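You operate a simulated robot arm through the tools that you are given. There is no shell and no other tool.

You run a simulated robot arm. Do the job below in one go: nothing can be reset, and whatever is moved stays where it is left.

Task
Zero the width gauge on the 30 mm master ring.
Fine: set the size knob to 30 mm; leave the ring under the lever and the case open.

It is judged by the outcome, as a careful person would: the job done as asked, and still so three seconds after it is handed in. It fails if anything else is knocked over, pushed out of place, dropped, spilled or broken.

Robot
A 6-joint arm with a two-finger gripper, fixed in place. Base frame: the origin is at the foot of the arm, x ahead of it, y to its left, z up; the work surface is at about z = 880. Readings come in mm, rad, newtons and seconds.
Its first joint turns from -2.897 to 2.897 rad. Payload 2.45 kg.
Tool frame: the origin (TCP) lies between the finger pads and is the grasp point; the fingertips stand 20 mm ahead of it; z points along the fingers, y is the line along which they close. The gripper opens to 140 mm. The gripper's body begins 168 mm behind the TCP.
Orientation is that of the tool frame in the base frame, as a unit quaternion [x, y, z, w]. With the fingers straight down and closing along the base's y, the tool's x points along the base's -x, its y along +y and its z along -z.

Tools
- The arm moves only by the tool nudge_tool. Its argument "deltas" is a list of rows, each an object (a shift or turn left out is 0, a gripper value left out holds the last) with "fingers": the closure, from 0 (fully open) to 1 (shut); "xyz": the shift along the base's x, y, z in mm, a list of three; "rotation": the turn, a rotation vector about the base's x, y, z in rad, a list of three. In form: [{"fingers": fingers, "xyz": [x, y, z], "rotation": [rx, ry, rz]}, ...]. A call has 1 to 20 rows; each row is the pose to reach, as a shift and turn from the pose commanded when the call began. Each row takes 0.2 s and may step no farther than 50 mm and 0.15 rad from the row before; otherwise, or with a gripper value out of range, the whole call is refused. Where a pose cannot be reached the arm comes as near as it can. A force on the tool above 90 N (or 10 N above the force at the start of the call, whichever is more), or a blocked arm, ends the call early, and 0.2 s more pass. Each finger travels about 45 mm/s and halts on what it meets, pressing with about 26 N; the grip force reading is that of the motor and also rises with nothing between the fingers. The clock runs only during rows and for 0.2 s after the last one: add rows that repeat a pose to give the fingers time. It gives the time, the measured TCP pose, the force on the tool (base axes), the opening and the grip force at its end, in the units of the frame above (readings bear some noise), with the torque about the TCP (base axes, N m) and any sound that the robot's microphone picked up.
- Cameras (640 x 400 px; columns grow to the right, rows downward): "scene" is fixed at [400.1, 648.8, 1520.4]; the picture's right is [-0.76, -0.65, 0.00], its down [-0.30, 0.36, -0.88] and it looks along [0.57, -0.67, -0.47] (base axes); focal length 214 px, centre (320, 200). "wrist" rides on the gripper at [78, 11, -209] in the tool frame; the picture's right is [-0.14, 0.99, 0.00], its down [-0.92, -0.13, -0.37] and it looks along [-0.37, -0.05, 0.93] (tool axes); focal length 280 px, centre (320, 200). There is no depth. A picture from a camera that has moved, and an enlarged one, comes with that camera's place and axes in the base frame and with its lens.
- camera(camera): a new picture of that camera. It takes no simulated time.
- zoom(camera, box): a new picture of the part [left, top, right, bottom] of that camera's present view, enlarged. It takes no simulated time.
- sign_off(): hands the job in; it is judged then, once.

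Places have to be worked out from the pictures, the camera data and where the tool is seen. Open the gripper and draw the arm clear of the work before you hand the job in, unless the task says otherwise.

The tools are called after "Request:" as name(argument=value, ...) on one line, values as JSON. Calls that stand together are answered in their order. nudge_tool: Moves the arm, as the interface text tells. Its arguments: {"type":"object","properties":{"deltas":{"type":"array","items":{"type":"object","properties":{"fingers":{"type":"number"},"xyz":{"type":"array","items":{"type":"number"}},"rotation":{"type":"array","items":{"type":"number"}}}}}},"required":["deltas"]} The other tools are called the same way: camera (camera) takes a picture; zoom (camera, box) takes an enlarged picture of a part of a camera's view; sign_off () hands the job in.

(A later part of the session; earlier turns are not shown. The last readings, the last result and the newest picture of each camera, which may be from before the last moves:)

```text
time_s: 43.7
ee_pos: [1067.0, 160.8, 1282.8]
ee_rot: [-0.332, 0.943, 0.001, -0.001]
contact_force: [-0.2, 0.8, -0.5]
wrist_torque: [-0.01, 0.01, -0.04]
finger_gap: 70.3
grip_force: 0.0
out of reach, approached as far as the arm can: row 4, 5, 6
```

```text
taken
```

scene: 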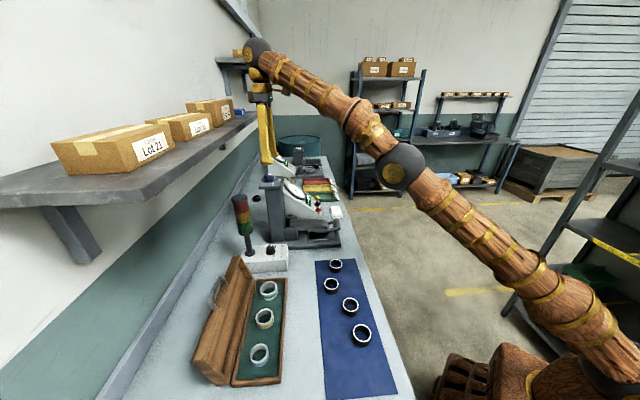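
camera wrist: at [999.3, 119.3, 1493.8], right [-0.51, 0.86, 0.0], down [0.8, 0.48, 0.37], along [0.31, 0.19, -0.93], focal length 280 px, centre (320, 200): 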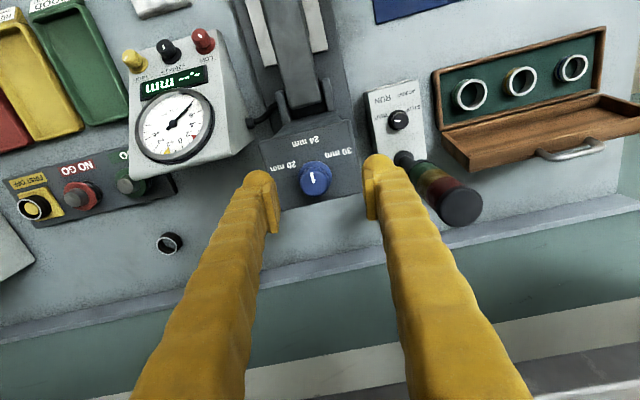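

Straight down is about 15 mm out of reach. I'll use a 0.3 rad outward tilt instead and turn the knob by swinging the tool around its vertical axis.

Request:
nudge_tool(deltas=[{"fingers": 0.5, "rotation": [0.063, -0.078, 0]}, {"fingers": 0.5, "rotation": [0.125, -0.156, 0]}, {"fingers": 0.55, "rotation": [0.188, -0.234, 0]}, {"fingers": 0.55, "rotation": [0.188, -0.234, 0]}, {"fingers": 0.55, "rotation": [0.188, -0.234, 0]}])

Request:
camera(camera="wrist")

Request:
zoom(camera="scene", box=[235, 130, 315, 210])

```text
time_s: 44.9
ee_pos: [1069.8, 163.2, 1285.3]
ee_rot: [-0.329, 0.932, 0.052, 0.141]
contact_force: [-0.4, -1.7, -0.3]
wrist_torque: [0.03, 0.03, 0.0]
finger_gap: 63.1
grip_force: 0.0
```

```text
taken
camera wrist: at [955.7, 84.2, 1461.9], right [-0.52, 0.85, 0.04], down [0.68, 0.38, 0.63], along [0.52, 0.36, -0.78], focal length 280 px, centre (320, 200)
```

wrist: 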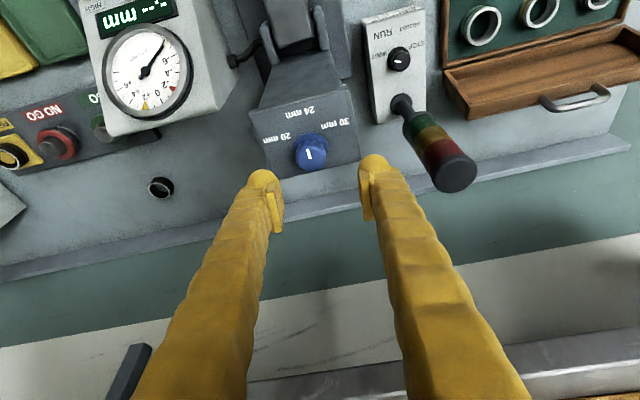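

```text
5.00 times, centred on (275, 170) of scene
camera zoom: at [400.1, 648.8, 1520.4], right [-0.76, -0.65, 0.0], down [-0.3, 0.36, -0.88], along [0.57, -0.67, -0.47], focal length 1072 px, centre (545, 350)
```

zoom: 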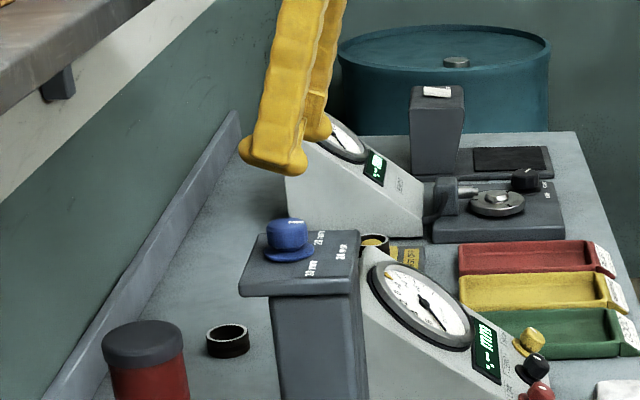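

Request:
zoom(camera="wrist", box=[260, 90, 370, 190])

```text
4.00 times, centred on (315, 140) of wrist
camera zoom: at [955.7, 84.2, 1461.9], right [-0.52, 0.85, 0.04], down [0.68, 0.38, 0.63], along [0.52, 0.36, -0.78], focal length 1122 px, centre (340, 440)
```

zoom: 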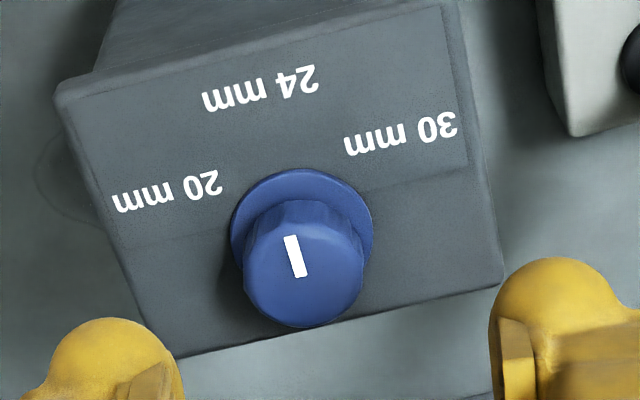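

The knob axis refines to (1086, 166). I'll descend over it with the fingers open around it, slowing near the bottom.

Request:
nudge_tool(deltas=[{"fingers": 0.55, "xyz": [7, 0.2, -20]}, {"fingers": 0.6, "xyz": [13.7, 0.4, -40]}, {"fingers": 0.6, "xyz": [13.7, 0.4, -55]}, {"fingers": 0.6, "xyz": [13.7, 0.4, -63]}, {"fingers": 0.6, "xyz": [13.7, 0.4, -70]}, {"fingers": 0.6, "xyz": [13.7, 0.4, -75]}, {"fingers": 0.6, "xyz": [13.7, 0.4, -77]}, {"fingers": 0.6, "xyz": [13.7, 0.4, -77]}])

Request:
zoom(camera="wrist", box=[240, 90, 400, 230])

Request:
zoom(camera="scene", box=[240, 145, 310, 205])

```text
time_s: 46.7
ee_pos: [1083.8, 163.6, 1208.3]
ee_rot: [-0.328, 0.933, 0.051, 0.141]
contact_force: [-0.5, 1.1, 0.5]
wrist_torque: [0.02, 0.02, 0.0]
finger_gap: 55.9
grip_force: 0.0
```

```text
2.86 times, centred on (320, 160) of wrist
camera zoom: at [969.3, 85.4, 1384.6], right [-0.52, 0.85, 0.04], down [0.68, 0.38, 0.62], along [0.52, 0.35, -0.78], focal length 801 px, centre (320, 314)
```

zoom: 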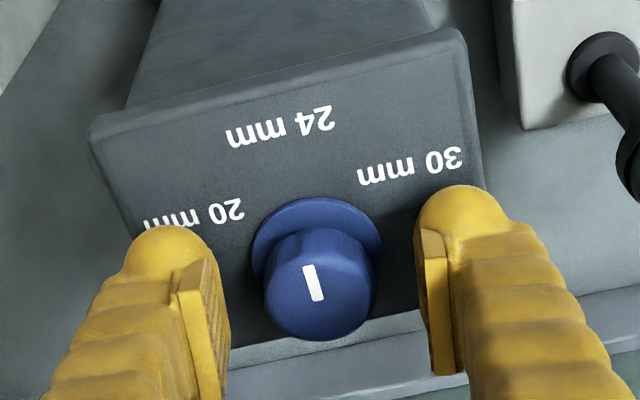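

```text
6.67 times, centred on (275, 175) of scene
camera zoom: at [400.1, 648.8, 1520.4], right [-0.76, -0.65, 0.0], down [-0.3, 0.36, -0.88], along [0.57, -0.67, -0.47], focal length 1430 px, centre (620, 367)
```

zoom: 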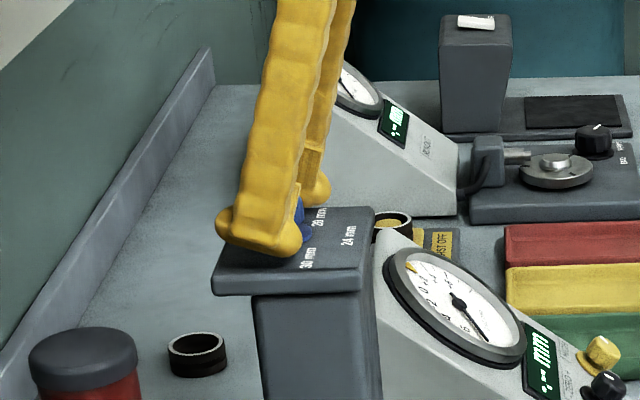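

The knob is centred between the pads with no contact yet. Closing on it.

Request:
nudge_tool(deltas=[{"fingers": 0.7}, {"fingers": 0.8}, {"fingers": 0.9}, {"fingers": 0.9}])

Request:
zoom(camera="wrist", box=[240, 90, 400, 230])

```text
time_s: 47.7
ee_pos: [1082.8, 164.4, 1207.4]
ee_rot: [-0.329, 0.932, 0.052, 0.14]
contact_force: [2.9, -2.5, 0.5]
wrist_torque: [-0.03, -0.03, -0.02]
finger_gap: 30.8
grip_force: 45.5
```

```text
2.86 times, centred on (320, 160) of wrist
camera zoom: at [969.5, 85.2, 1384.5], right [-0.52, 0.85, 0.04], down [0.68, 0.38, 0.62], along [0.52, 0.35, -0.78], focal length 801 px, centre (320, 314)
```

zoom: 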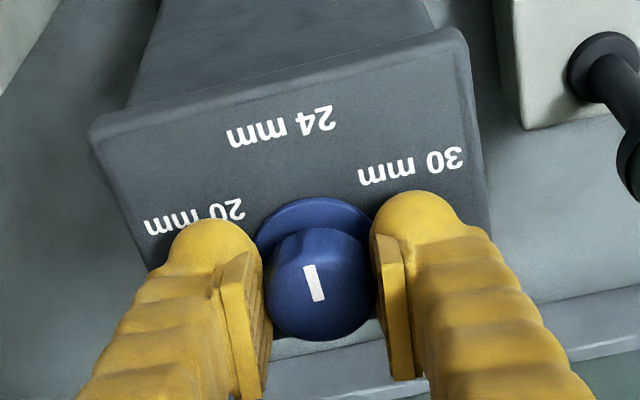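

Gripped with balanced forces. Swinging clockwise around the knob axis, the first 30°.

Request:
nudge_tool(deltas=[{"fingers": 0.9, "xyz": [-0.25, 0.34, 0], "rotation": [0, 0, -0.131]}, {"fingers": 0.9, "xyz": [-0.45, 0.72, 0], "rotation": [0, 0, -0.262]}, {"fingers": 0.9, "xyz": [-0.6, 1.1, 0], "rotation": [0, 0, -0.393]}, {"fingers": 0.9, "xyz": [-0.7, 1.5, 0], "rotation": [0, 0, -0.524]}, {"fingers": 0.9, "xyz": [-0.7, 1.5, 0], "rotation": [0, 0, -0.524]}])

Request:
zoom(camera="wrist", box=[240, 90, 400, 230])

Request:
zoom(camera="scene", box=[240, 145, 310, 205])

```text
time_s: 48.9
ee_pos: [1082.2, 166.0, 1207.0]
ee_rot: [-0.076, 0.986, 0.013, 0.15]
contact_force: [18.1, 4.7, -1.5]
wrist_torque: [0.11, -0.49, 0.01]
finger_gap: 30.7
grip_force: 44.5
```

```text
2.86 times, centred on (320, 160) of wrist
camera zoom: at [945.0, 153.4, 1384.5], right [-0.02, 1.0, 0.04], down [0.78, -0.01, 0.62], along [0.62, 0.05, -0.78], focal length 801 px, centre (320, 314)
```

zoom: 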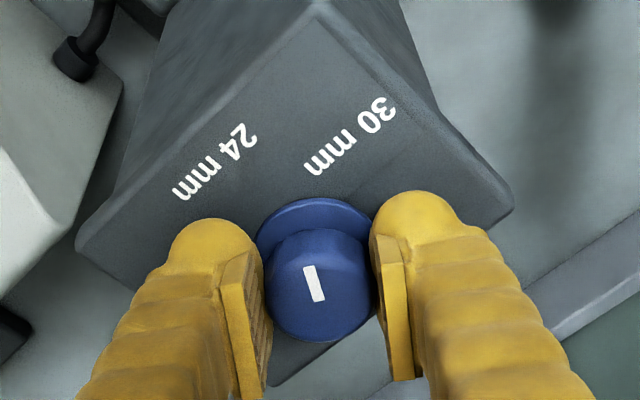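

```text
6.67 times, centred on (275, 175) of scene
camera zoom: at [400.1, 648.8, 1520.4], right [-0.76, -0.65, 0.0], down [-0.3, 0.36, -0.88], along [0.57, -0.67, -0.47], focal length 1430 px, centre (620, 367)
```

zoom: 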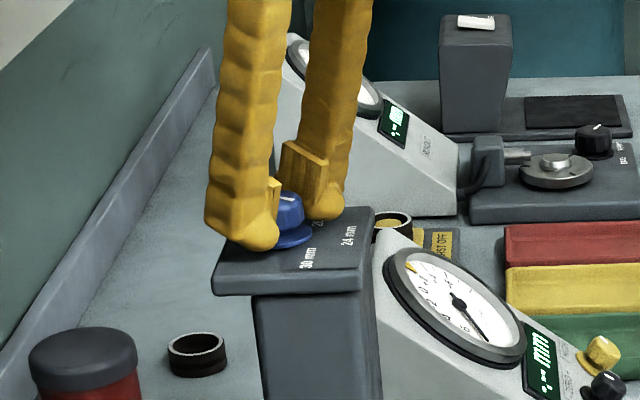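

The knob is turning with the grip and the pointer is midway between 24 and 30. Continuing the remaining 30°.

Request:
nudge_tool(deltas=[{"fingers": 0.9, "xyz": [0.2, 0.45, 0], "rotation": [0, 0, -0.131]}, {"fingers": 0.9, "xyz": [0.3, 0.9, 0], "rotation": [0, 0, -0.262]}, {"fingers": 0.9, "xyz": [0.5, 1.3, 0], "rotation": [0, 0, -0.393]}, {"fingers": 0.9, "xyz": [0.7, 1.7, 0], "rotation": [0, 0, -0.524]}, {"fingers": 0.9, "xyz": [0.7, 1.7, 0], "rotation": [0, 0, -0.524]}])

Request:
zoom(camera="wrist", box=[240, 90, 400, 230])

Request:
zoom(camera="scene", box=[240, 145, 310, 205])

```text
time_s: 50.1
ee_pos: [1082.9, 166.7, 1208.6]
ee_rot: [0.182, 0.972, -0.026, 0.147]
contact_force: [-19.0, -10.4, -10.7]
wrist_torque: [0.01, 0.35, -0.05]
finger_gap: 30.4
grip_force: 44.7
```

```text
2.86 times, centred on (320, 160) of wrist
camera zoom: at [958.5, 224.7, 1384.9], right [0.48, 0.88, 0.04], down [0.67, -0.4, 0.62], along [0.56, -0.27, -0.78], focal length 801 px, centre (320, 314)
```

zoom: 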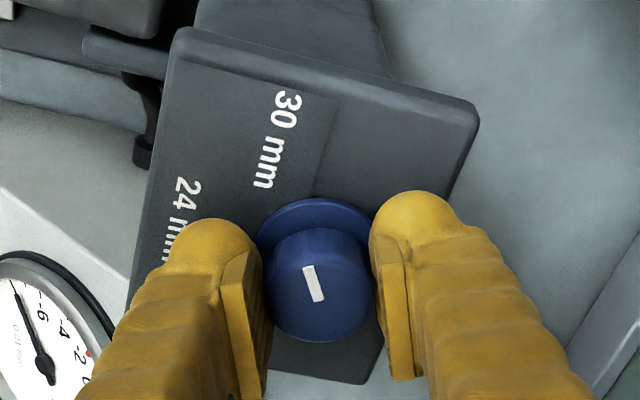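

```text
6.67 times, centred on (275, 175) of scene
camera zoom: at [400.1, 648.8, 1520.4], right [-0.76, -0.65, 0.0], down [-0.3, 0.36, -0.88], along [0.57, -0.67, -0.47], focal length 1430 px, centre (620, 367)
```

zoom: 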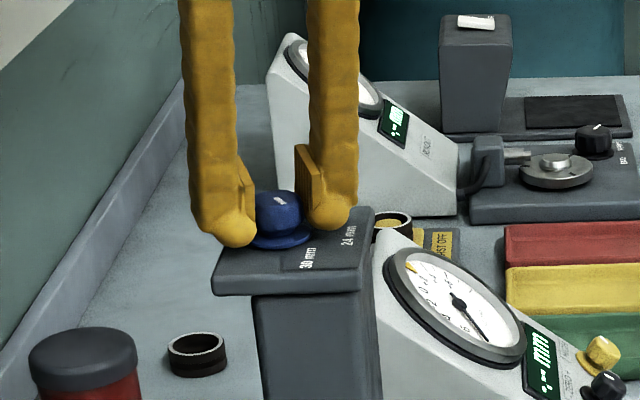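

The "30 mm" label now sits exactly where "24 mm" sat relative to the pointer. Releasing and backing up to check.

Request:
nudge_tool(deltas=[{"fingers": 0.75}, {"fingers": 0.6}, {"fingers": 0.6, "xyz": [0, 0, 0]}, {"fingers": 0.6, "xyz": [0, 0, 20]}, {"fingers": 0.6, "xyz": [-10, 0, 50]}, {"fingers": 0.6, "xyz": [-40, 0, 80]}, {"fingers": 0.6, "xyz": [-40, 0, 80]}])

Request:
zoom(camera="wrist", box=[260, 60, 400, 190])

Request:
zoom(camera="scene", box=[240, 165, 350, 255])

```text
time_s: 51.7
ee_pos: [1041.6, 168.1, 1287.2]
ee_rot: [0.183, 0.972, -0.026, 0.148]
contact_force: [-0.8, -0.3, 0.0]
wrist_torque: [-0.01, 0.02, -0.01]
finger_gap: 55.9
grip_force: 0.1
```

```text
3.08 times, centred on (330, 125) of wrist
camera zoom: at [918.3, 226.4, 1465.0], right [0.48, 0.88, 0.04], down [0.67, -0.4, 0.62], along [0.56, -0.27, -0.78], focal length 863 px, centre (289, 431)
```

zoom: 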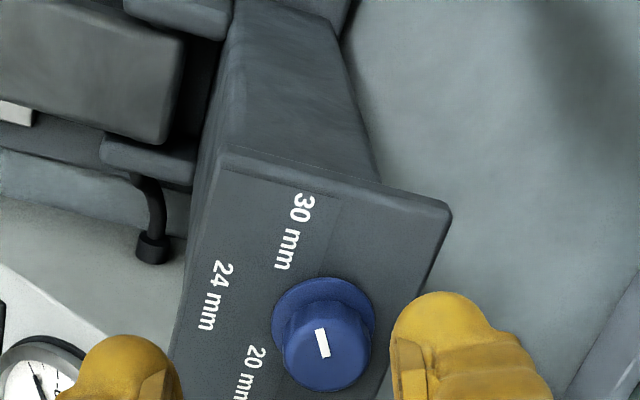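

```text
4.44 times, centred on (295, 210) of scene
camera zoom: at [400.1, 648.8, 1520.4], right [-0.76, -0.65, 0.0], down [-0.3, 0.36, -0.88], along [0.57, -0.67, -0.47], focal length 953 px, centre (431, 156)
```

zoom: 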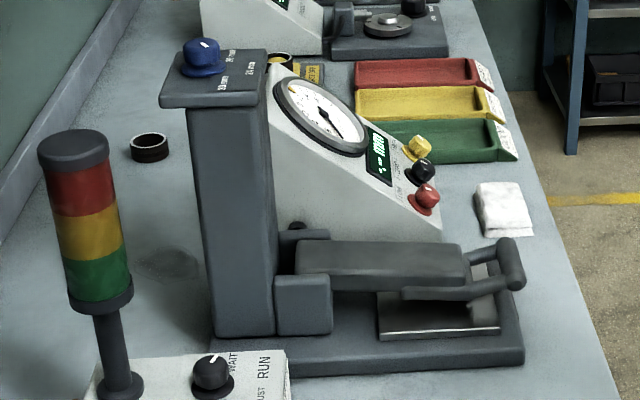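

The size knob is on 30. Next I'll back off and bring the wrist camera down low in front of the gauge to see under the lever.

Request:
nudge_tool(deltas=[{"fingers": 0.5, "xyz": [-35, -27, 5], "rotation": [0.027, 0.07, 0]}, {"fingers": 0.4, "xyz": [-70, -54, 10], "rotation": [0.053, 0.14, 0]}, {"fingers": 0.3, "xyz": [-105, -81, 13], "rotation": [0.08, 0.21, 0]}, {"fingers": 0.3, "xyz": [-141, -108, 13], "rotation": [0.107, 0.28, 0]}, {"fingers": 0.3, "xyz": [-141, -108, 13], "rotation": [0.107, 0.28, 0]}])

Request:
nudge_tool(deltas=[{"xyz": [-13, -22, -12], "rotation": [0, 0, 0.144]}, {"xyz": [-26, -44, -25], "rotation": [0, 0, 0.289]}, {"xyz": [-39, -66, -37], "rotation": [0, 0, 0.433]}, {"xyz": [-52, -88, -50], "rotation": [0, 0, 0.578]}, {"xyz": [-65, -110, -62], "rotation": [0, 0, 0.722]}, {"xyz": [-78, -135, -75], "rotation": [0, 0, 0.866]}, {"xyz": [-90, -157, -87], "rotation": [0, 0, 1.01]}, {"xyz": [-102, -179, -100], "rotation": [0, 0, 1.155]}, {"xyz": [-102, -179, -100], "rotation": [0, 0, 1.155]}])

Request:
nudge_tool(deltas=[{"xyz": [0, 0, -25], "rotation": [0.1, -0.1, 0]}, {"xyz": [0, 0, -50], "rotation": [0.2, -0.2, 0]}, {"xyz": [0, 0, -75], "rotation": [0.3, -0.3, 0]}, {"xyz": [0, 0, -100], "rotation": [0.4, -0.4, 0]}, {"xyz": [0, 0, -125], "rotation": [0.5, -0.5, 0]}, {"xyz": [0, 0, -150], "rotation": [0.6, -0.6, 0]}, {"xyz": [0, 0, -175], "rotation": [0.7, -0.7, 0]}, {"xyz": [0, 0, -190], "rotation": [0.78, -0.78, 0]}, {"xyz": [0, 0, -190], "rotation": [0.78, -0.78, 0]}])

Request:
camera(camera="wrist")

Request:
camera(camera="scene")

```text
time_s: 52.9
ee_pos: [901.9, 57.8, 1301.7]
ee_rot: [0.183, 0.983, 0.001, 0.001]
contact_force: [-0.1, -0.1, -0.1]
wrist_torque: [0.0, 0.0, 0.01]
finger_gap: 97.9
grip_force: 0.0
```

```text
time_s: 54.9
ee_pos: [800.4, -121.3, 1201.0]
ee_rot: [-0.383, 0.924, 0.001, 0.0]
contact_force: [0.2, -0.2, 0.4]
wrist_torque: [0.03, 0.0, 0.0]
finger_gap: 98.0
grip_force: 0.0
```

```text
time_s: 56.9
ee_pos: [800.6, -117.9, 1011.4]
ee_rot: [-0.327, 0.786, 0.203, 0.485]
contact_force: [-0.3, -0.2, -0.3]
wrist_torque: [0.01, -0.05, -0.02]
finger_gap: 98.3
grip_force: 0.0
```

```text
taken
camera wrist: at [635.4, -269.2, 1035.8], right [-0.66, 0.74, 0.12], down [0.15, -0.03, 0.99], along [0.74, 0.67, -0.09], focal length 280 px, centre (320, 200)
```

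wrist: 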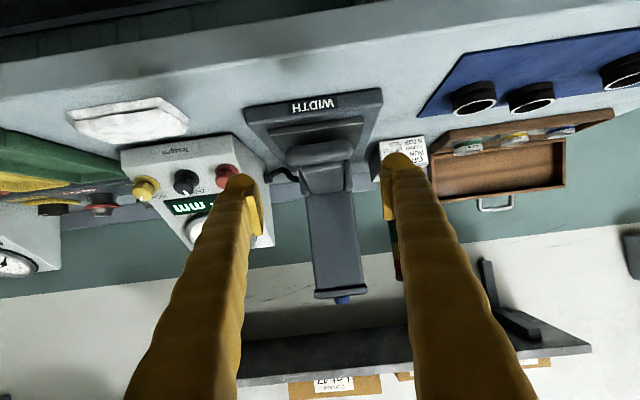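

```text
taken
```

scene: 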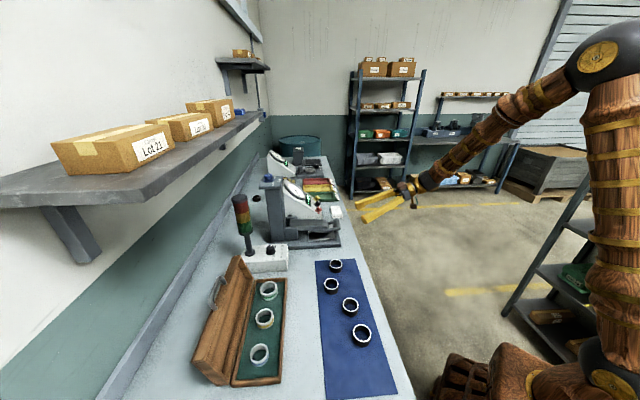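

Request:
zoom(camera="wrist", box=[240, 80, 390, 200])

Request:
zoom(camera="wrist", box=[110, 125, 260, 260])

Request:
zoom(camera="scene", box=[265, 190, 350, 255])

```text
3.33 times, centred on (315, 140) of wrist
camera zoom: at [635.4, -269.2, 1035.8], right [-0.66, 0.74, 0.12], down [0.15, -0.03, 0.99], along [0.74, 0.67, -0.09], focal length 935 px, centre (337, 400)
```

zoom: 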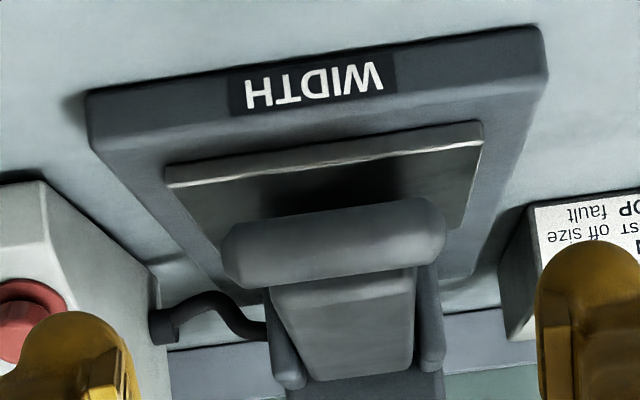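

```text
2.96 times, centred on (185, 192) of wrist
camera zoom: at [635.4, -269.2, 1035.8], right [-0.66, 0.74, 0.12], down [0.15, -0.03, 0.99], along [0.74, 0.67, -0.09], focal length 831 px, centre (720, 222)
```

zoom: 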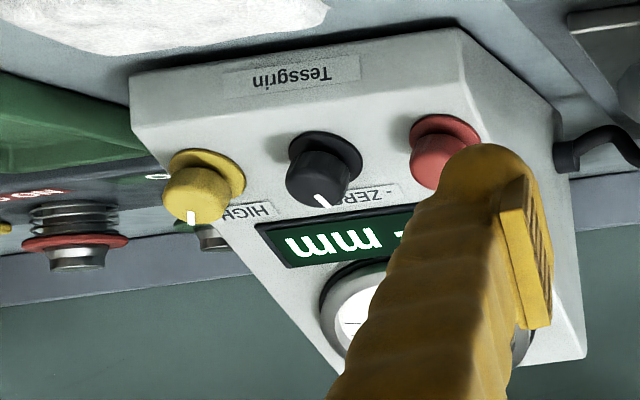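

```text
6.15 times, centred on (308, 222) of scene
camera zoom: at [400.1, 648.8, 1520.4], right [-0.76, -0.65, 0.0], down [-0.3, 0.36, -0.88], along [0.57, -0.67, -0.47], focal length 1320 px, centre (397, 62)
```

zoom: 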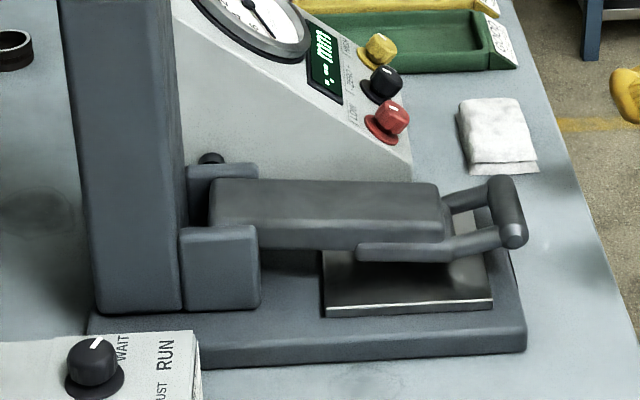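

What looked like a crank is only the gauge's signal cable. The lever is lifted by its front bar, whose centre I put at (878, -41, 949), about 25 mm thick. I'll re-orient as I did for the case handle and approach the bar from the front to test lifting it.

Request:
nudge_tool(deltas=[{"fingers": 0.4, "xyz": [0, 0, 30], "rotation": [-0.1, 0.1, 0]}, {"fingers": 0.5, "xyz": [0, 0, 60], "rotation": [-0.2, 0.2, 0]}, {"fingers": 0.6, "xyz": [0, 0, 90], "rotation": [-0.3, 0.3, 0]}, {"fingers": 0.7, "xyz": [0, 0, 120], "rotation": [-0.4, 0.4, 0]}, {"fingers": 0.7, "xyz": [0, 0, 150], "rotation": [-0.5, 0.5, 0]}, {"fingers": 0.7, "xyz": [0, 0, 170], "rotation": [-0.6, 0.6, 0]}, {"fingers": 0.7, "xyz": [0, 0, 190], "rotation": [-0.7, 0.7, 0]}, {"fingers": 0.7, "xyz": [0, 0, 190], "rotation": [-0.78, 0.78, 0]}, {"fingers": 0.7, "xyz": [0, 0, 190], "rotation": [-0.78, 0.78, 0]}])

Request:
nudge_tool(deltas=[{"rotation": [0, 0, -0.143]}, {"rotation": [0, 0, -0.286]}, {"rotation": [0, 0, -0.428]}, {"rotation": [0, 0, -0.571]}, {"rotation": [0, 0, -0.714]}, {"rotation": [0, 0, -0.857]}, {"rotation": [0, 0, -1.0]}, {"rotation": [0, 0, -1.142]}, {"rotation": [0, 0, -1.285]}, {"rotation": [0, 0, -1.428]}, {"rotation": [0, 0, -1.571]}, {"rotation": [0, 0, -1.571]}])

Request:
nudge_tool(deltas=[{"fingers": 0.714, "xyz": [4, 4, -30], "rotation": [0.1, -0.1, 0]}, {"fingers": 0.714, "xyz": [8, 8, -60], "rotation": [0.2, -0.2, 0]}, {"fingers": 0.714, "xyz": [14, 14, -90], "rotation": [0.3, -0.3, 0]}, {"fingers": 0.714, "xyz": [20, 20, -120], "rotation": [0.4, -0.4, 0]}, {"fingers": 0.714, "xyz": [27, 27, -150], "rotation": [0.5, -0.5, 0]}, {"fingers": 0.714, "xyz": [34, 34, -180], "rotation": [0.6, -0.6, 0]}, {"fingers": 0.714, "xyz": [34, 34, -200], "rotation": [0.617, -0.617, 0]}, {"fingers": 0.714, "xyz": [34, 34, -200], "rotation": [0.617, -0.617, 0]}])

Request:
camera(camera="wrist")

Request:
zoom(camera="scene", box=[265, 180, 385, 260])

```text
time_s: 58.9
ee_pos: [799.2, -121.3, 1201.7]
ee_rot: [-0.382, 0.924, 0.0, -0.001]
contact_force: [-0.2, 0.1, -0.3]
wrist_torque: [-0.02, -0.01, -0.02]
finger_gap: 41.8
grip_force: 0.0
```

```text
time_s: 61.5
ee_pos: [799.4, -118.4, 1201.2]
ee_rot: [0.384, 0.923, 0.0, 0.001]
contact_force: [-0.4, 0.2, 0.6]
wrist_torque: [0.0, 0.01, 0.0]
finger_gap: 41.9
grip_force: 0.1
```

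```text
time_s: 63.3
ee_pos: [834.3, -85.4, 1002.2]
ee_rot: [0.347, 0.836, 0.392, 0.163]
contact_force: [0.0, -0.1, 0.1]
wrist_torque: [-0.02, 0.01, -0.01]
finger_gap: 40.1
grip_force: 0.0
```

```text
taken
camera wrist: at [669.6, -140.2, 1144.8], right [0.55, 0.35, 0.76], down [0.39, -0.91, 0.14], along [0.74, 0.22, -0.63], focal length 280 px, centre (320, 200)
```

wrist: 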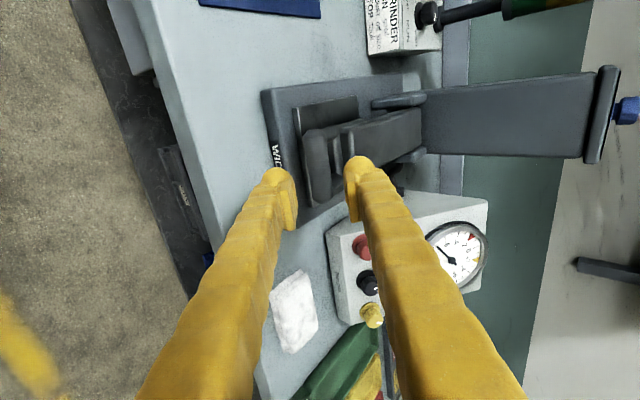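

```text
5.00 times, centred on (325, 220) of scene
camera zoom: at [400.1, 648.8, 1520.4], right [-0.76, -0.65, 0.0], down [-0.3, 0.36, -0.88], along [0.57, -0.67, -0.47], focal length 1072 px, centre (295, 100)
```

zoom: 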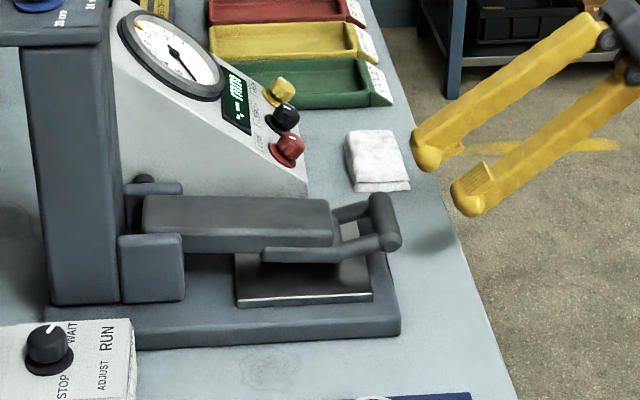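

Request:
zoom(camera="wrist", box=[250, 90, 420, 230])

```text
2.86 times, centred on (335, 160) of wrist
camera zoom: at [669.6, -140.2, 1144.8], right [0.55, 0.35, 0.76], down [0.39, -0.91, 0.14], along [0.74, 0.22, -0.63], focal length 801 px, centre (277, 314)
```

zoom: 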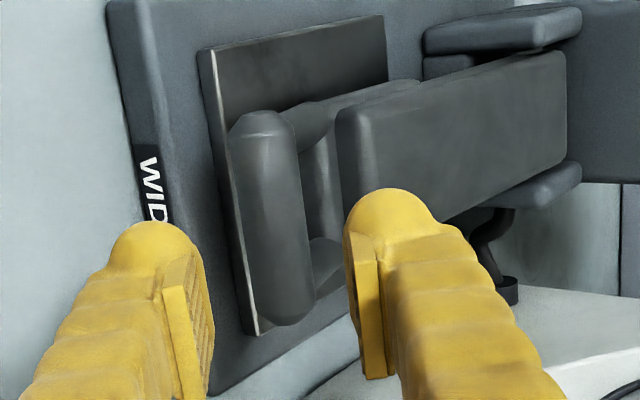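

The bar is confirmed at (878.5, -41.5, 949), on line with the tool. Advancing to straddle it.

Request:
nudge_tool(deltas=[{"fingers": 0.714, "xyz": [9, 9, -11]}, {"fingers": 0.714, "xyz": [18, 18, -22]}, {"fingers": 0.714, "xyz": [26, 26, -31]}, {"fingers": 0.714, "xyz": [33, 33, -39]}, {"fingers": 0.714, "xyz": [38.8, 38.4, -46.8]}, {"fingers": 0.714, "xyz": [38.8, 38.4, -46.8]}])

Request:
zoom(camera="wrist", box=[250, 90, 420, 230])

Request:
zoom(camera="scene", box=[290, 190, 370, 255])

```text
time_s: 64.7
ee_pos: [873.2, -45.9, 953.2]
ee_rot: [0.347, 0.836, 0.391, 0.163]
contact_force: [0.3, -1.1, 0.5]
wrist_torque: [-0.02, -0.05, -0.01]
finger_gap: 40.2
grip_force: 0.1
```

```text
2.86 times, centred on (335, 160) of wrist
camera zoom: at [708.7, -100.4, 1096.3], right [0.55, 0.35, 0.76], down [0.39, -0.91, 0.14], along [0.74, 0.22, -0.63], focal length 801 px, centre (277, 314)
```

zoom: 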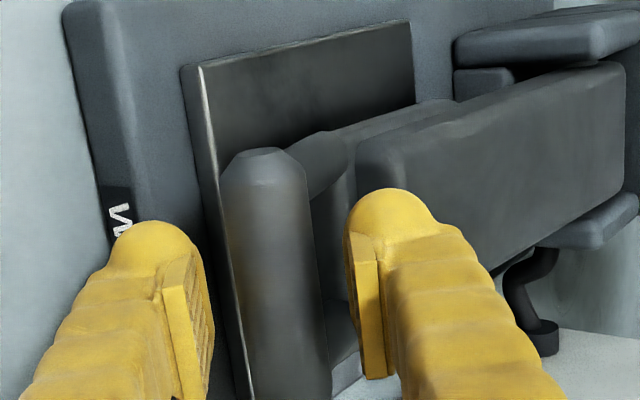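

```text
6.15 times, centred on (330, 222) of scene
camera zoom: at [400.1, 648.8, 1520.4], right [-0.76, -0.65, 0.0], down [-0.3, 0.36, -0.88], along [0.57, -0.67, -0.47], focal length 1320 px, centre (258, 62)
```

zoom: 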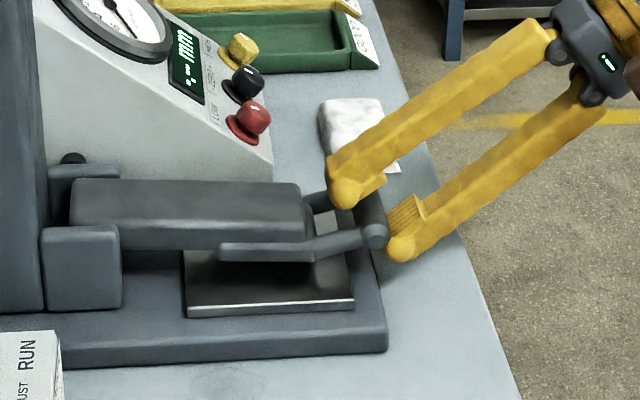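

The bar is between the pads without contact. Closing the grip.

Request:
nudge_tool(deltas=[{"fingers": 0.8}, {"fingers": 0.9}, {"fingers": 0.95}, {"fingers": 0.95}])

Request:
zoom(camera="wrist", box=[250, 90, 420, 230])

```text
time_s: 65.7
ee_pos: [872.5, -47.2, 954.0]
ee_rot: [0.348, 0.836, 0.391, 0.163]
contact_force: [7.6, 5.0, 4.1]
wrist_torque: [-0.46, -0.57, 0.7]
finger_gap: 22.6
grip_force: 44.9
```

```text
2.86 times, centred on (335, 160) of wrist
camera zoom: at [708.8, -100.3, 1096.5], right [0.55, 0.35, 0.76], down [0.39, -0.91, 0.14], along [0.74, 0.22, -0.63], focal length 801 px, centre (277, 314)
```

zoom: 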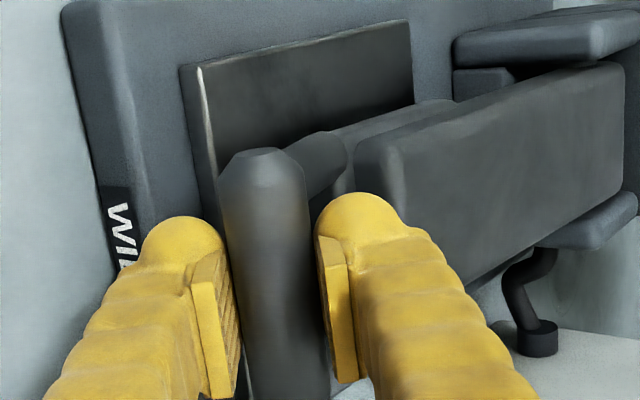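

Gripped at 22.6 mm. I'll lift a little along the expected arc (pivot near q≈806, z≈955) and watch the forces and any sound.

Request:
nudge_tool(deltas=[{"fingers": 0.95, "xyz": [0, 0, 6]}, {"fingers": 0.95, "xyz": [0, 0, 12]}, {"fingers": 0.95, "xyz": [0.2, 0.2, 18.7]}, {"fingers": 0.95, "xyz": [0.2, 0.2, 18.7]}])

Request:
zoom(camera="scene", box=[265, 180, 370, 255])

```text
time_s: 66.7
ee_pos: [873.1, -47.1, 971.0]
ee_rot: [0.347, 0.837, 0.391, 0.161]
contact_force: [16.0, 25.0, -4.0]
wrist_torque: [-0.38, -0.57, 0.64]
finger_gap: 22.1
grip_force: 45.1
```

```text
5.33 times, centred on (318, 218) of scene
camera zoom: at [400.1, 648.8, 1520.4], right [-0.76, -0.65, 0.0], down [-0.3, 0.36, -0.88], along [0.57, -0.67, -0.47], focal length 1144 px, centre (333, 107)
```

zoom: 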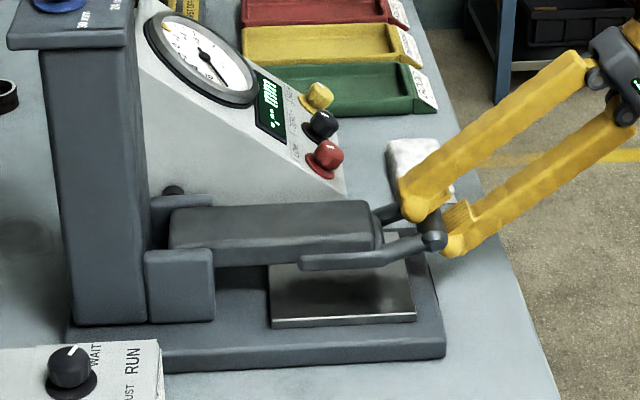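

The lever lifts easily and pulls slightly toward the column. Continuing to about 25°.

Request:
nudge_tool(deltas=[{"fingers": 0.95, "xyz": [1.5, 1.5, 9]}, {"fingers": 0.95, "xyz": [2.9, 2.9, 18.4]}, {"fingers": 0.95, "xyz": [4.4, 4.4, 27.5]}, {"fingers": 0.95, "xyz": [6.2, 6.2, 36.5]}, {"fingers": 0.95, "xyz": [8.3, 8.3, 45.5]}, {"fingers": 0.95, "xyz": [10.6, 10.6, 54.1]}, {"fingers": 0.95, "xyz": [13.2, 13.2, 62.7]}, {"fingers": 0.95, "xyz": [16, 16, 71.1]}, {"fingers": 0.95, "xyz": [16, 16, 71.1]}])

Request:
zoom(camera="scene", box=[265, 180, 370, 255])

Request:
camera(camera="wrist")

```text
time_s: 68.7
ee_pos: [888.7, -30.0, 1042.4]
ee_rot: [0.348, 0.836, 0.391, 0.163]
contact_force: [28.3, 7.8, -13.7]
wrist_torque: [-0.28, -0.29, 0.61]
finger_gap: 20.4
grip_force: 45.0
```

```text
5.33 times, centred on (318, 218) of scene
camera zoom: at [400.1, 648.8, 1520.4], right [-0.76, -0.65, 0.0], down [-0.3, 0.36, -0.88], along [0.57, -0.67, -0.47], focal length 1144 px, centre (333, 107)
```

zoom: 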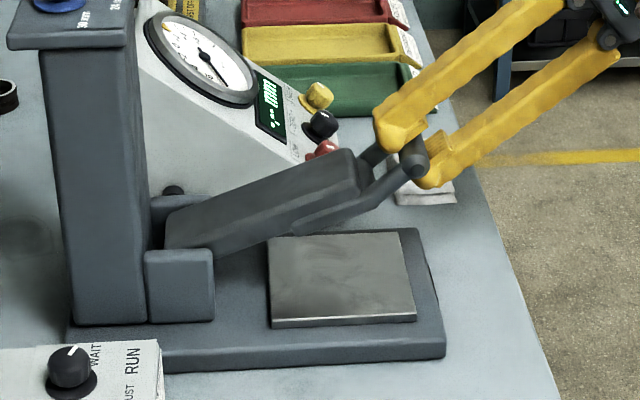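

```text
taken
camera wrist: at [724.5, -84.1, 1185.8], right [0.55, 0.35, 0.76], down [0.39, -0.91, 0.14], along [0.74, 0.22, -0.64], focal length 280 px, centre (320, 200)
```

wrist: 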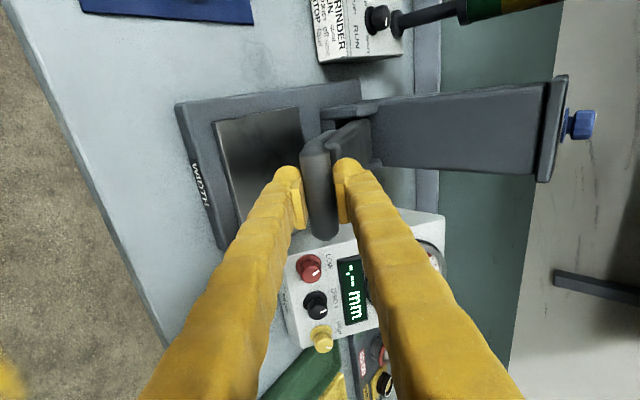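

Lifting fine, at about 27°, and the anvil plate is now clear. I'll keep raising it to see whether it can rest back against the column.

Request:
nudge_tool(deltas=[{"fingers": 0.95, "xyz": [6.2, 6.2, 11.5]}, {"fingers": 0.95, "xyz": [12, 12, 24]}, {"fingers": 0.95, "xyz": [18.3, 18.3, 36]}, {"fingers": 0.95, "xyz": [25.2, 25.2, 47]}, {"fingers": 0.95, "xyz": [32.7, 32.7, 57.5]}, {"fingers": 0.95, "xyz": [40.6, 40.6, 67.3]}, {"fingers": 0.95, "xyz": [49, 49, 76.3]}, {"fingers": 0.95, "xyz": [49, 49, 76.3]}])

Request:
zoom(camera="scene", box=[255, 160, 370, 255])

Request:
camera(camera="wrist")

```text
time_s: 70.5
ee_pos: [938.2, 17.7, 1120.5]
ee_rot: [0.349, 0.836, 0.391, 0.163]
contact_force: [-0.3, -1.8, 0.3]
wrist_torque: [-0.27, -0.32, -0.26]
finger_gap: 19.8
grip_force: 44.3
```

```text
4.21 times, centred on (312, 208) of scene
camera zoom: at [400.1, 648.8, 1520.4], right [-0.76, -0.65, 0.0], down [-0.3, 0.36, -0.88], along [0.57, -0.67, -0.47], focal length 903 px, centre (352, 168)
```

zoom: 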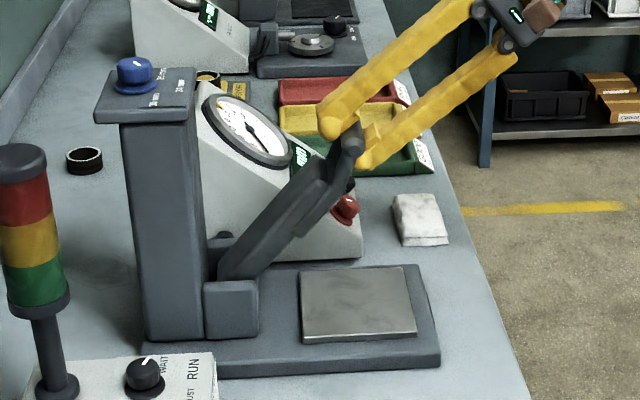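

```text
taken
camera wrist: at [774.4, -35.6, 1263.1], right [0.55, 0.35, 0.76], down [0.39, -0.91, 0.14], along [0.74, 0.22, -0.63], focal length 280 px, centre (320, 200)
```

wrist: 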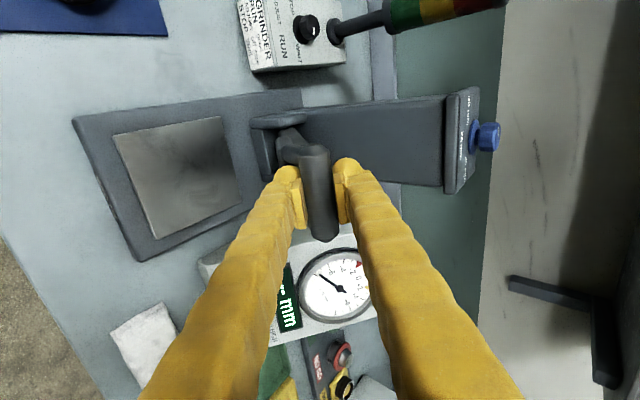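

The lever is at about 58° and the forces are near zero, so it may hold itself. I'll open the fingers slightly, with the lower finger still underneath to catch it, and see.

Request:
nudge_tool(deltas=[{"fingers": 0.82}, {"fingers": 0.77}, {"fingers": 0.75}, {"fingers": 0.75}, {"fingers": 0.75}])

Request:
zoom(camera="wrist", box=[240, 110, 400, 260])

Request:
zoom(camera="scene", box=[300, 160, 370, 220])

```text
time_s: 71.7
ee_pos: [939.0, 19.1, 1120.7]
ee_rot: [0.347, 0.837, 0.391, 0.162]
contact_force: [0.2, -0.8, -0.6]
wrist_torque: [0.04, -0.02, -0.01]
finger_gap: 35.8
grip_force: 0.9
```

```text
2.67 times, centred on (320, 185) of wrist
camera zoom: at [774.0, -35.5, 1263.0], right [0.55, 0.35, 0.76], down [0.39, -0.91, 0.14], along [0.74, 0.22, -0.63], focal length 748 px, centre (320, 240)
```

zoom: 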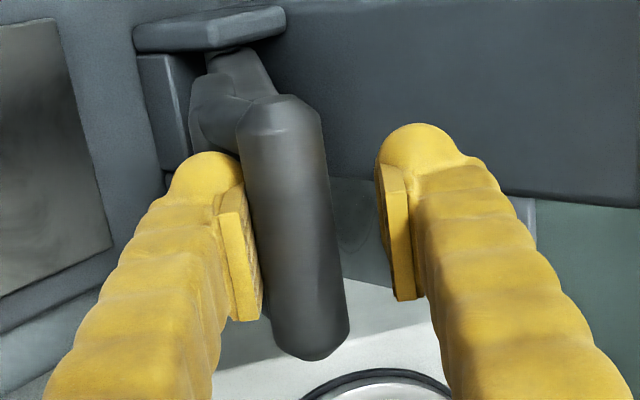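

```text
6.67 times, centred on (335, 190) of scene
camera zoom: at [400.1, 648.8, 1520.4], right [-0.76, -0.65, 0.0], down [-0.3, 0.36, -0.88], along [0.57, -0.67, -0.47], focal length 1430 px, centre (220, 267)
```

zoom: 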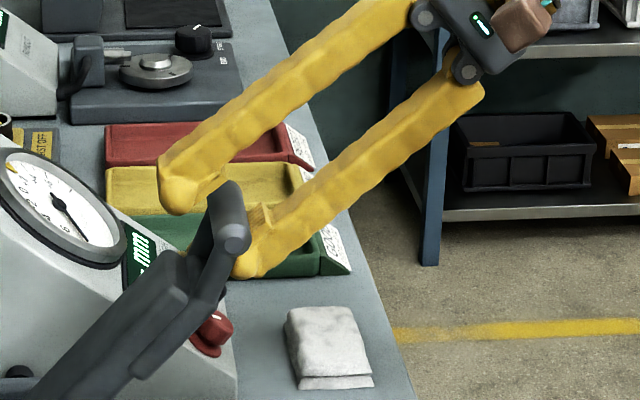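

The force reading is about zero, so the lever seems to hold by itself. I'll draw the lower finger away a few mm and see whether the bar follows.

Request:
nudge_tool(deltas=[{"fingers": 0.75, "xyz": [-2, -2, -3]}, {"fingers": 0.75, "xyz": [-3, -3, -5]}, {"fingers": 0.75, "xyz": [-3, -3, -5]}, {"fingers": 0.75, "xyz": [-3, -3, -5]}])

Request:
zoom(camera="wrist", box=[240, 110, 400, 260])

```text
time_s: 72.7
ee_pos: [936.1, 14.2, 1115.4]
ee_rot: [0.348, 0.837, 0.39, 0.162]
contact_force: [-0.9, -0.7, -0.9]
wrist_torque: [-0.03, -0.03, 0.06]
finger_gap: 35.4
grip_force: 1.1
```

```text
2.67 times, centred on (320, 185) of wrist
camera zoom: at [771.7, -38.9, 1258.3], right [0.55, 0.35, 0.76], down [0.39, -0.91, 0.14], along [0.74, 0.22, -0.63], focal length 748 px, centre (320, 240)
```

zoom: 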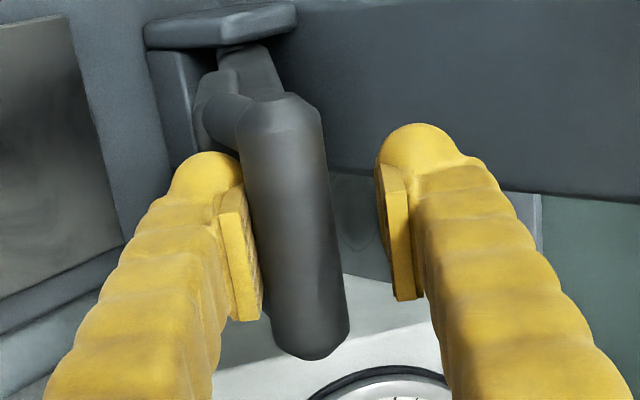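

The bar follows the finger down, so the lever is light and does fall when unsupported. I'll re-grip a bit deeper and raise it to see whether it stays up past vertical.

Request:
nudge_tool(deltas=[{"fingers": 0.75, "xyz": [3, 3, -3.5]}, {"fingers": 0.95, "xyz": [3, 3, -3.5]}, {"fingers": 0.95, "xyz": [3, 3, -3.5]}, {"fingers": 0.95, "xyz": [3, 3, -3.5]}, {"fingers": 0.95, "xyz": [8, 8, 3]}, {"fingers": 0.95, "xyz": [13.5, 13.5, 9]}, {"fingers": 0.95, "xyz": [19, 19, 14.5]}, {"fingers": 0.95, "xyz": [25, 25, 19.5]}, {"fingers": 0.95, "xyz": [31, 31, 24]}, {"fingers": 0.95, "xyz": [31, 31, 24]}])

Request:
zoom(camera="scene", box=[255, 160, 370, 255])

Request:
camera(camera="wrist")

```text
time_s: 74.9
ee_pos: [965.4, 46.7, 1140.9]
ee_rot: [0.348, 0.836, 0.392, 0.162]
contact_force: [-29.4, 12.9, -2.4]
wrist_torque: [-0.92, 2.14, -0.09]
finger_gap: 20.0
grip_force: 44.9
```

```text
4.21 times, centred on (312, 208) of scene
camera zoom: at [400.1, 648.8, 1520.4], right [-0.76, -0.65, 0.0], down [-0.3, 0.36, -0.88], along [0.57, -0.67, -0.47], focal length 903 px, centre (352, 168)
```

zoom: 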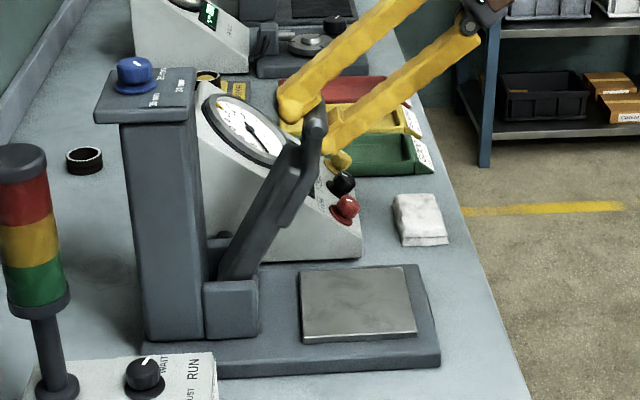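

```text
taken
camera wrist: at [800.9, -8.2, 1283.3], right [0.55, 0.35, 0.76], down [0.39, -0.91, 0.14], along [0.74, 0.22, -0.64], focal length 280 px, centre (320, 200)
```

wrist: 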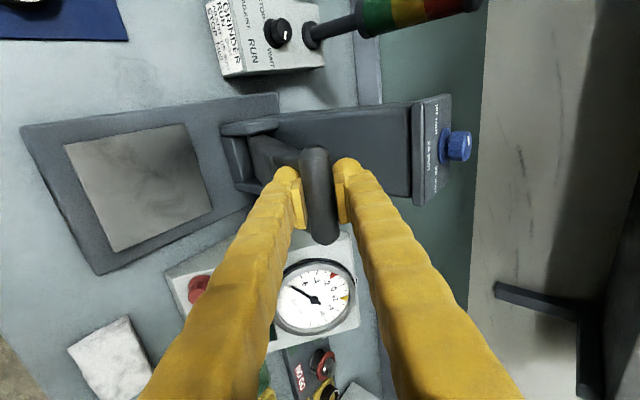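

Request:
zoom(camera="wrist", box=[230, 110, 410, 270])

Request:
zoom(camera="scene", box=[270, 160, 350, 225])

```text
2.50 times, centred on (320, 190) of wrist
camera zoom: at [800.9, -8.2, 1283.3], right [0.55, 0.35, 0.76], down [0.39, -0.91, 0.14], along [0.74, 0.22, -0.64], focal length 701 px, centre (320, 225)
```

zoom: 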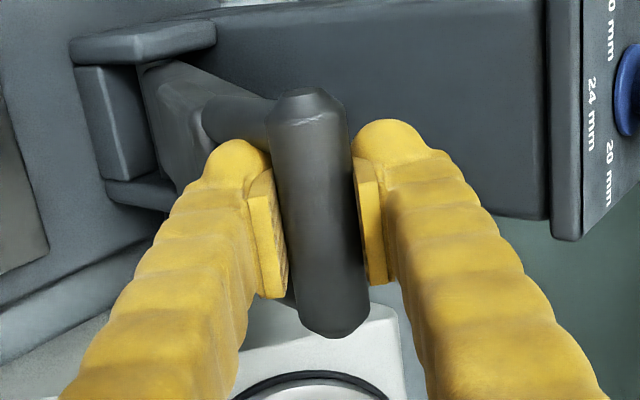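

```text
6.15 times, centred on (310, 192) of scene
camera zoom: at [400.1, 648.8, 1520.4], right [-0.76, -0.65, 0.0], down [-0.3, 0.36, -0.88], along [0.57, -0.67, -0.47], focal length 1320 px, centre (382, 246)
```

zoom: 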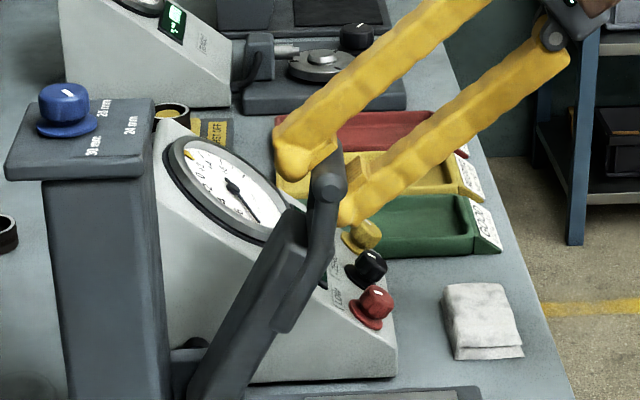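

The lower finger is now fouling the lever's rods, and the upper finger would jam against the column cap if I went further. A better way is to grip the bar by its two ends, so it can pivot freely between the pads. I'll first lower the lever under control.

Request:
nudge_tool(deltas=[{"fingers": 0.95, "xyz": [-8, -8, -5.5]}, {"fingers": 0.95, "xyz": [-16.6, -16.6, -11.7]}, {"fingers": 0.95, "xyz": [-24.3, -24.3, -18.8]}, {"fingers": 0.95, "xyz": [-32, -32, -26.2]}, {"fingers": 0.95, "xyz": [-39, -39, -34.5]}, {"fingers": 0.95, "xyz": [-46.1, -46.1, -43.1]}, {"fingers": 0.95, "xyz": [-52.3, -52.3, -52.6]}, {"fingers": 0.95, "xyz": [-58.5, -58.5, -62.4]}, {"fingers": 0.95, "xyz": [-58.5, -58.5, -62.4]}])

Request:
zoom(camera="scene", box=[255, 160, 370, 255])

```text
time_s: 76.9
ee_pos: [907.7, -14.1, 1076.1]
ee_rot: [0.348, 0.836, 0.391, 0.162]
contact_force: [11.1, -8.0, -4.7]
wrist_torque: [-0.1, 0.02, 0.18]
finger_gap: 19.7
grip_force: 44.4
```

```text
4.21 times, centred on (312, 208) of scene
camera zoom: at [400.1, 648.8, 1520.4], right [-0.76, -0.65, 0.0], down [-0.3, 0.36, -0.88], along [0.57, -0.67, -0.47], focal length 903 px, centre (352, 168)
```

zoom: 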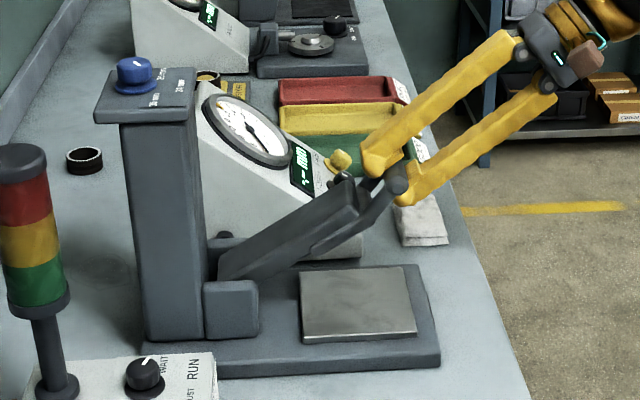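

Lowering smoothly. Continuing down to the rest position.

Request:
nudge_tool(deltas=[{"fingers": 0.95, "xyz": [-5.5, -5.5, -10.5]}, {"fingers": 0.95, "xyz": [-10.7, -10.7, -21.3]}, {"fingers": 0.95, "xyz": [-15.3, -15.3, -32.7]}, {"fingers": 0.95, "xyz": [-19.6, -19.6, -44.3]}, {"fingers": 0.95, "xyz": [-23.2, -23.2, -56.4]}, {"fingers": 0.95, "xyz": [-26.4, -26.4, -68.7]}, {"fingers": 0.95, "xyz": [-29, -29, -81.3]}, {"fingers": 0.95, "xyz": [-31, -31, -94]}, {"fingers": 0.95, "xyz": [-32.3, -32.3, -106]}, {"fingers": 0.95, "xyz": [-33.2, -33.2, -116]}, {"fingers": 0.95, "xyz": [-33.2, -33.2, -116]}])

Request:
zoom(camera="scene", box=[265, 180, 370, 255])

```text
time_s: 79.3
ee_pos: [874.7, -45.6, 961.4]
ee_rot: [0.347, 0.837, 0.391, 0.162]
contact_force: [43.4, 45.8, -3.9]
wrist_torque: [-0.38, -0.5, 0.85]
finger_gap: 21.6
grip_force: 44.3
```

```text
5.33 times, centred on (318, 218) of scene
camera zoom: at [400.1, 648.8, 1520.4], right [-0.76, -0.65, 0.0], down [-0.3, 0.36, -0.88], along [0.57, -0.67, -0.47], focal length 1144 px, centre (333, 107)
```

zoom: 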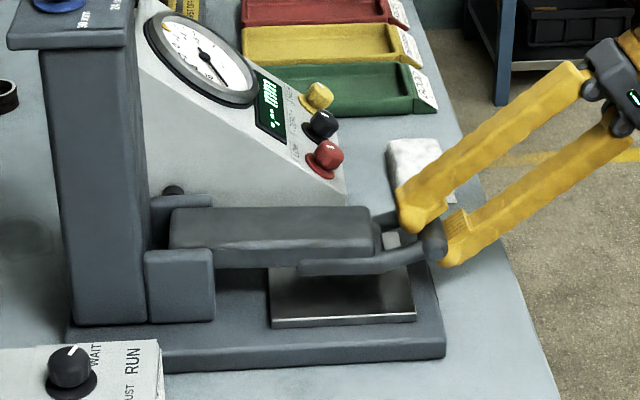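

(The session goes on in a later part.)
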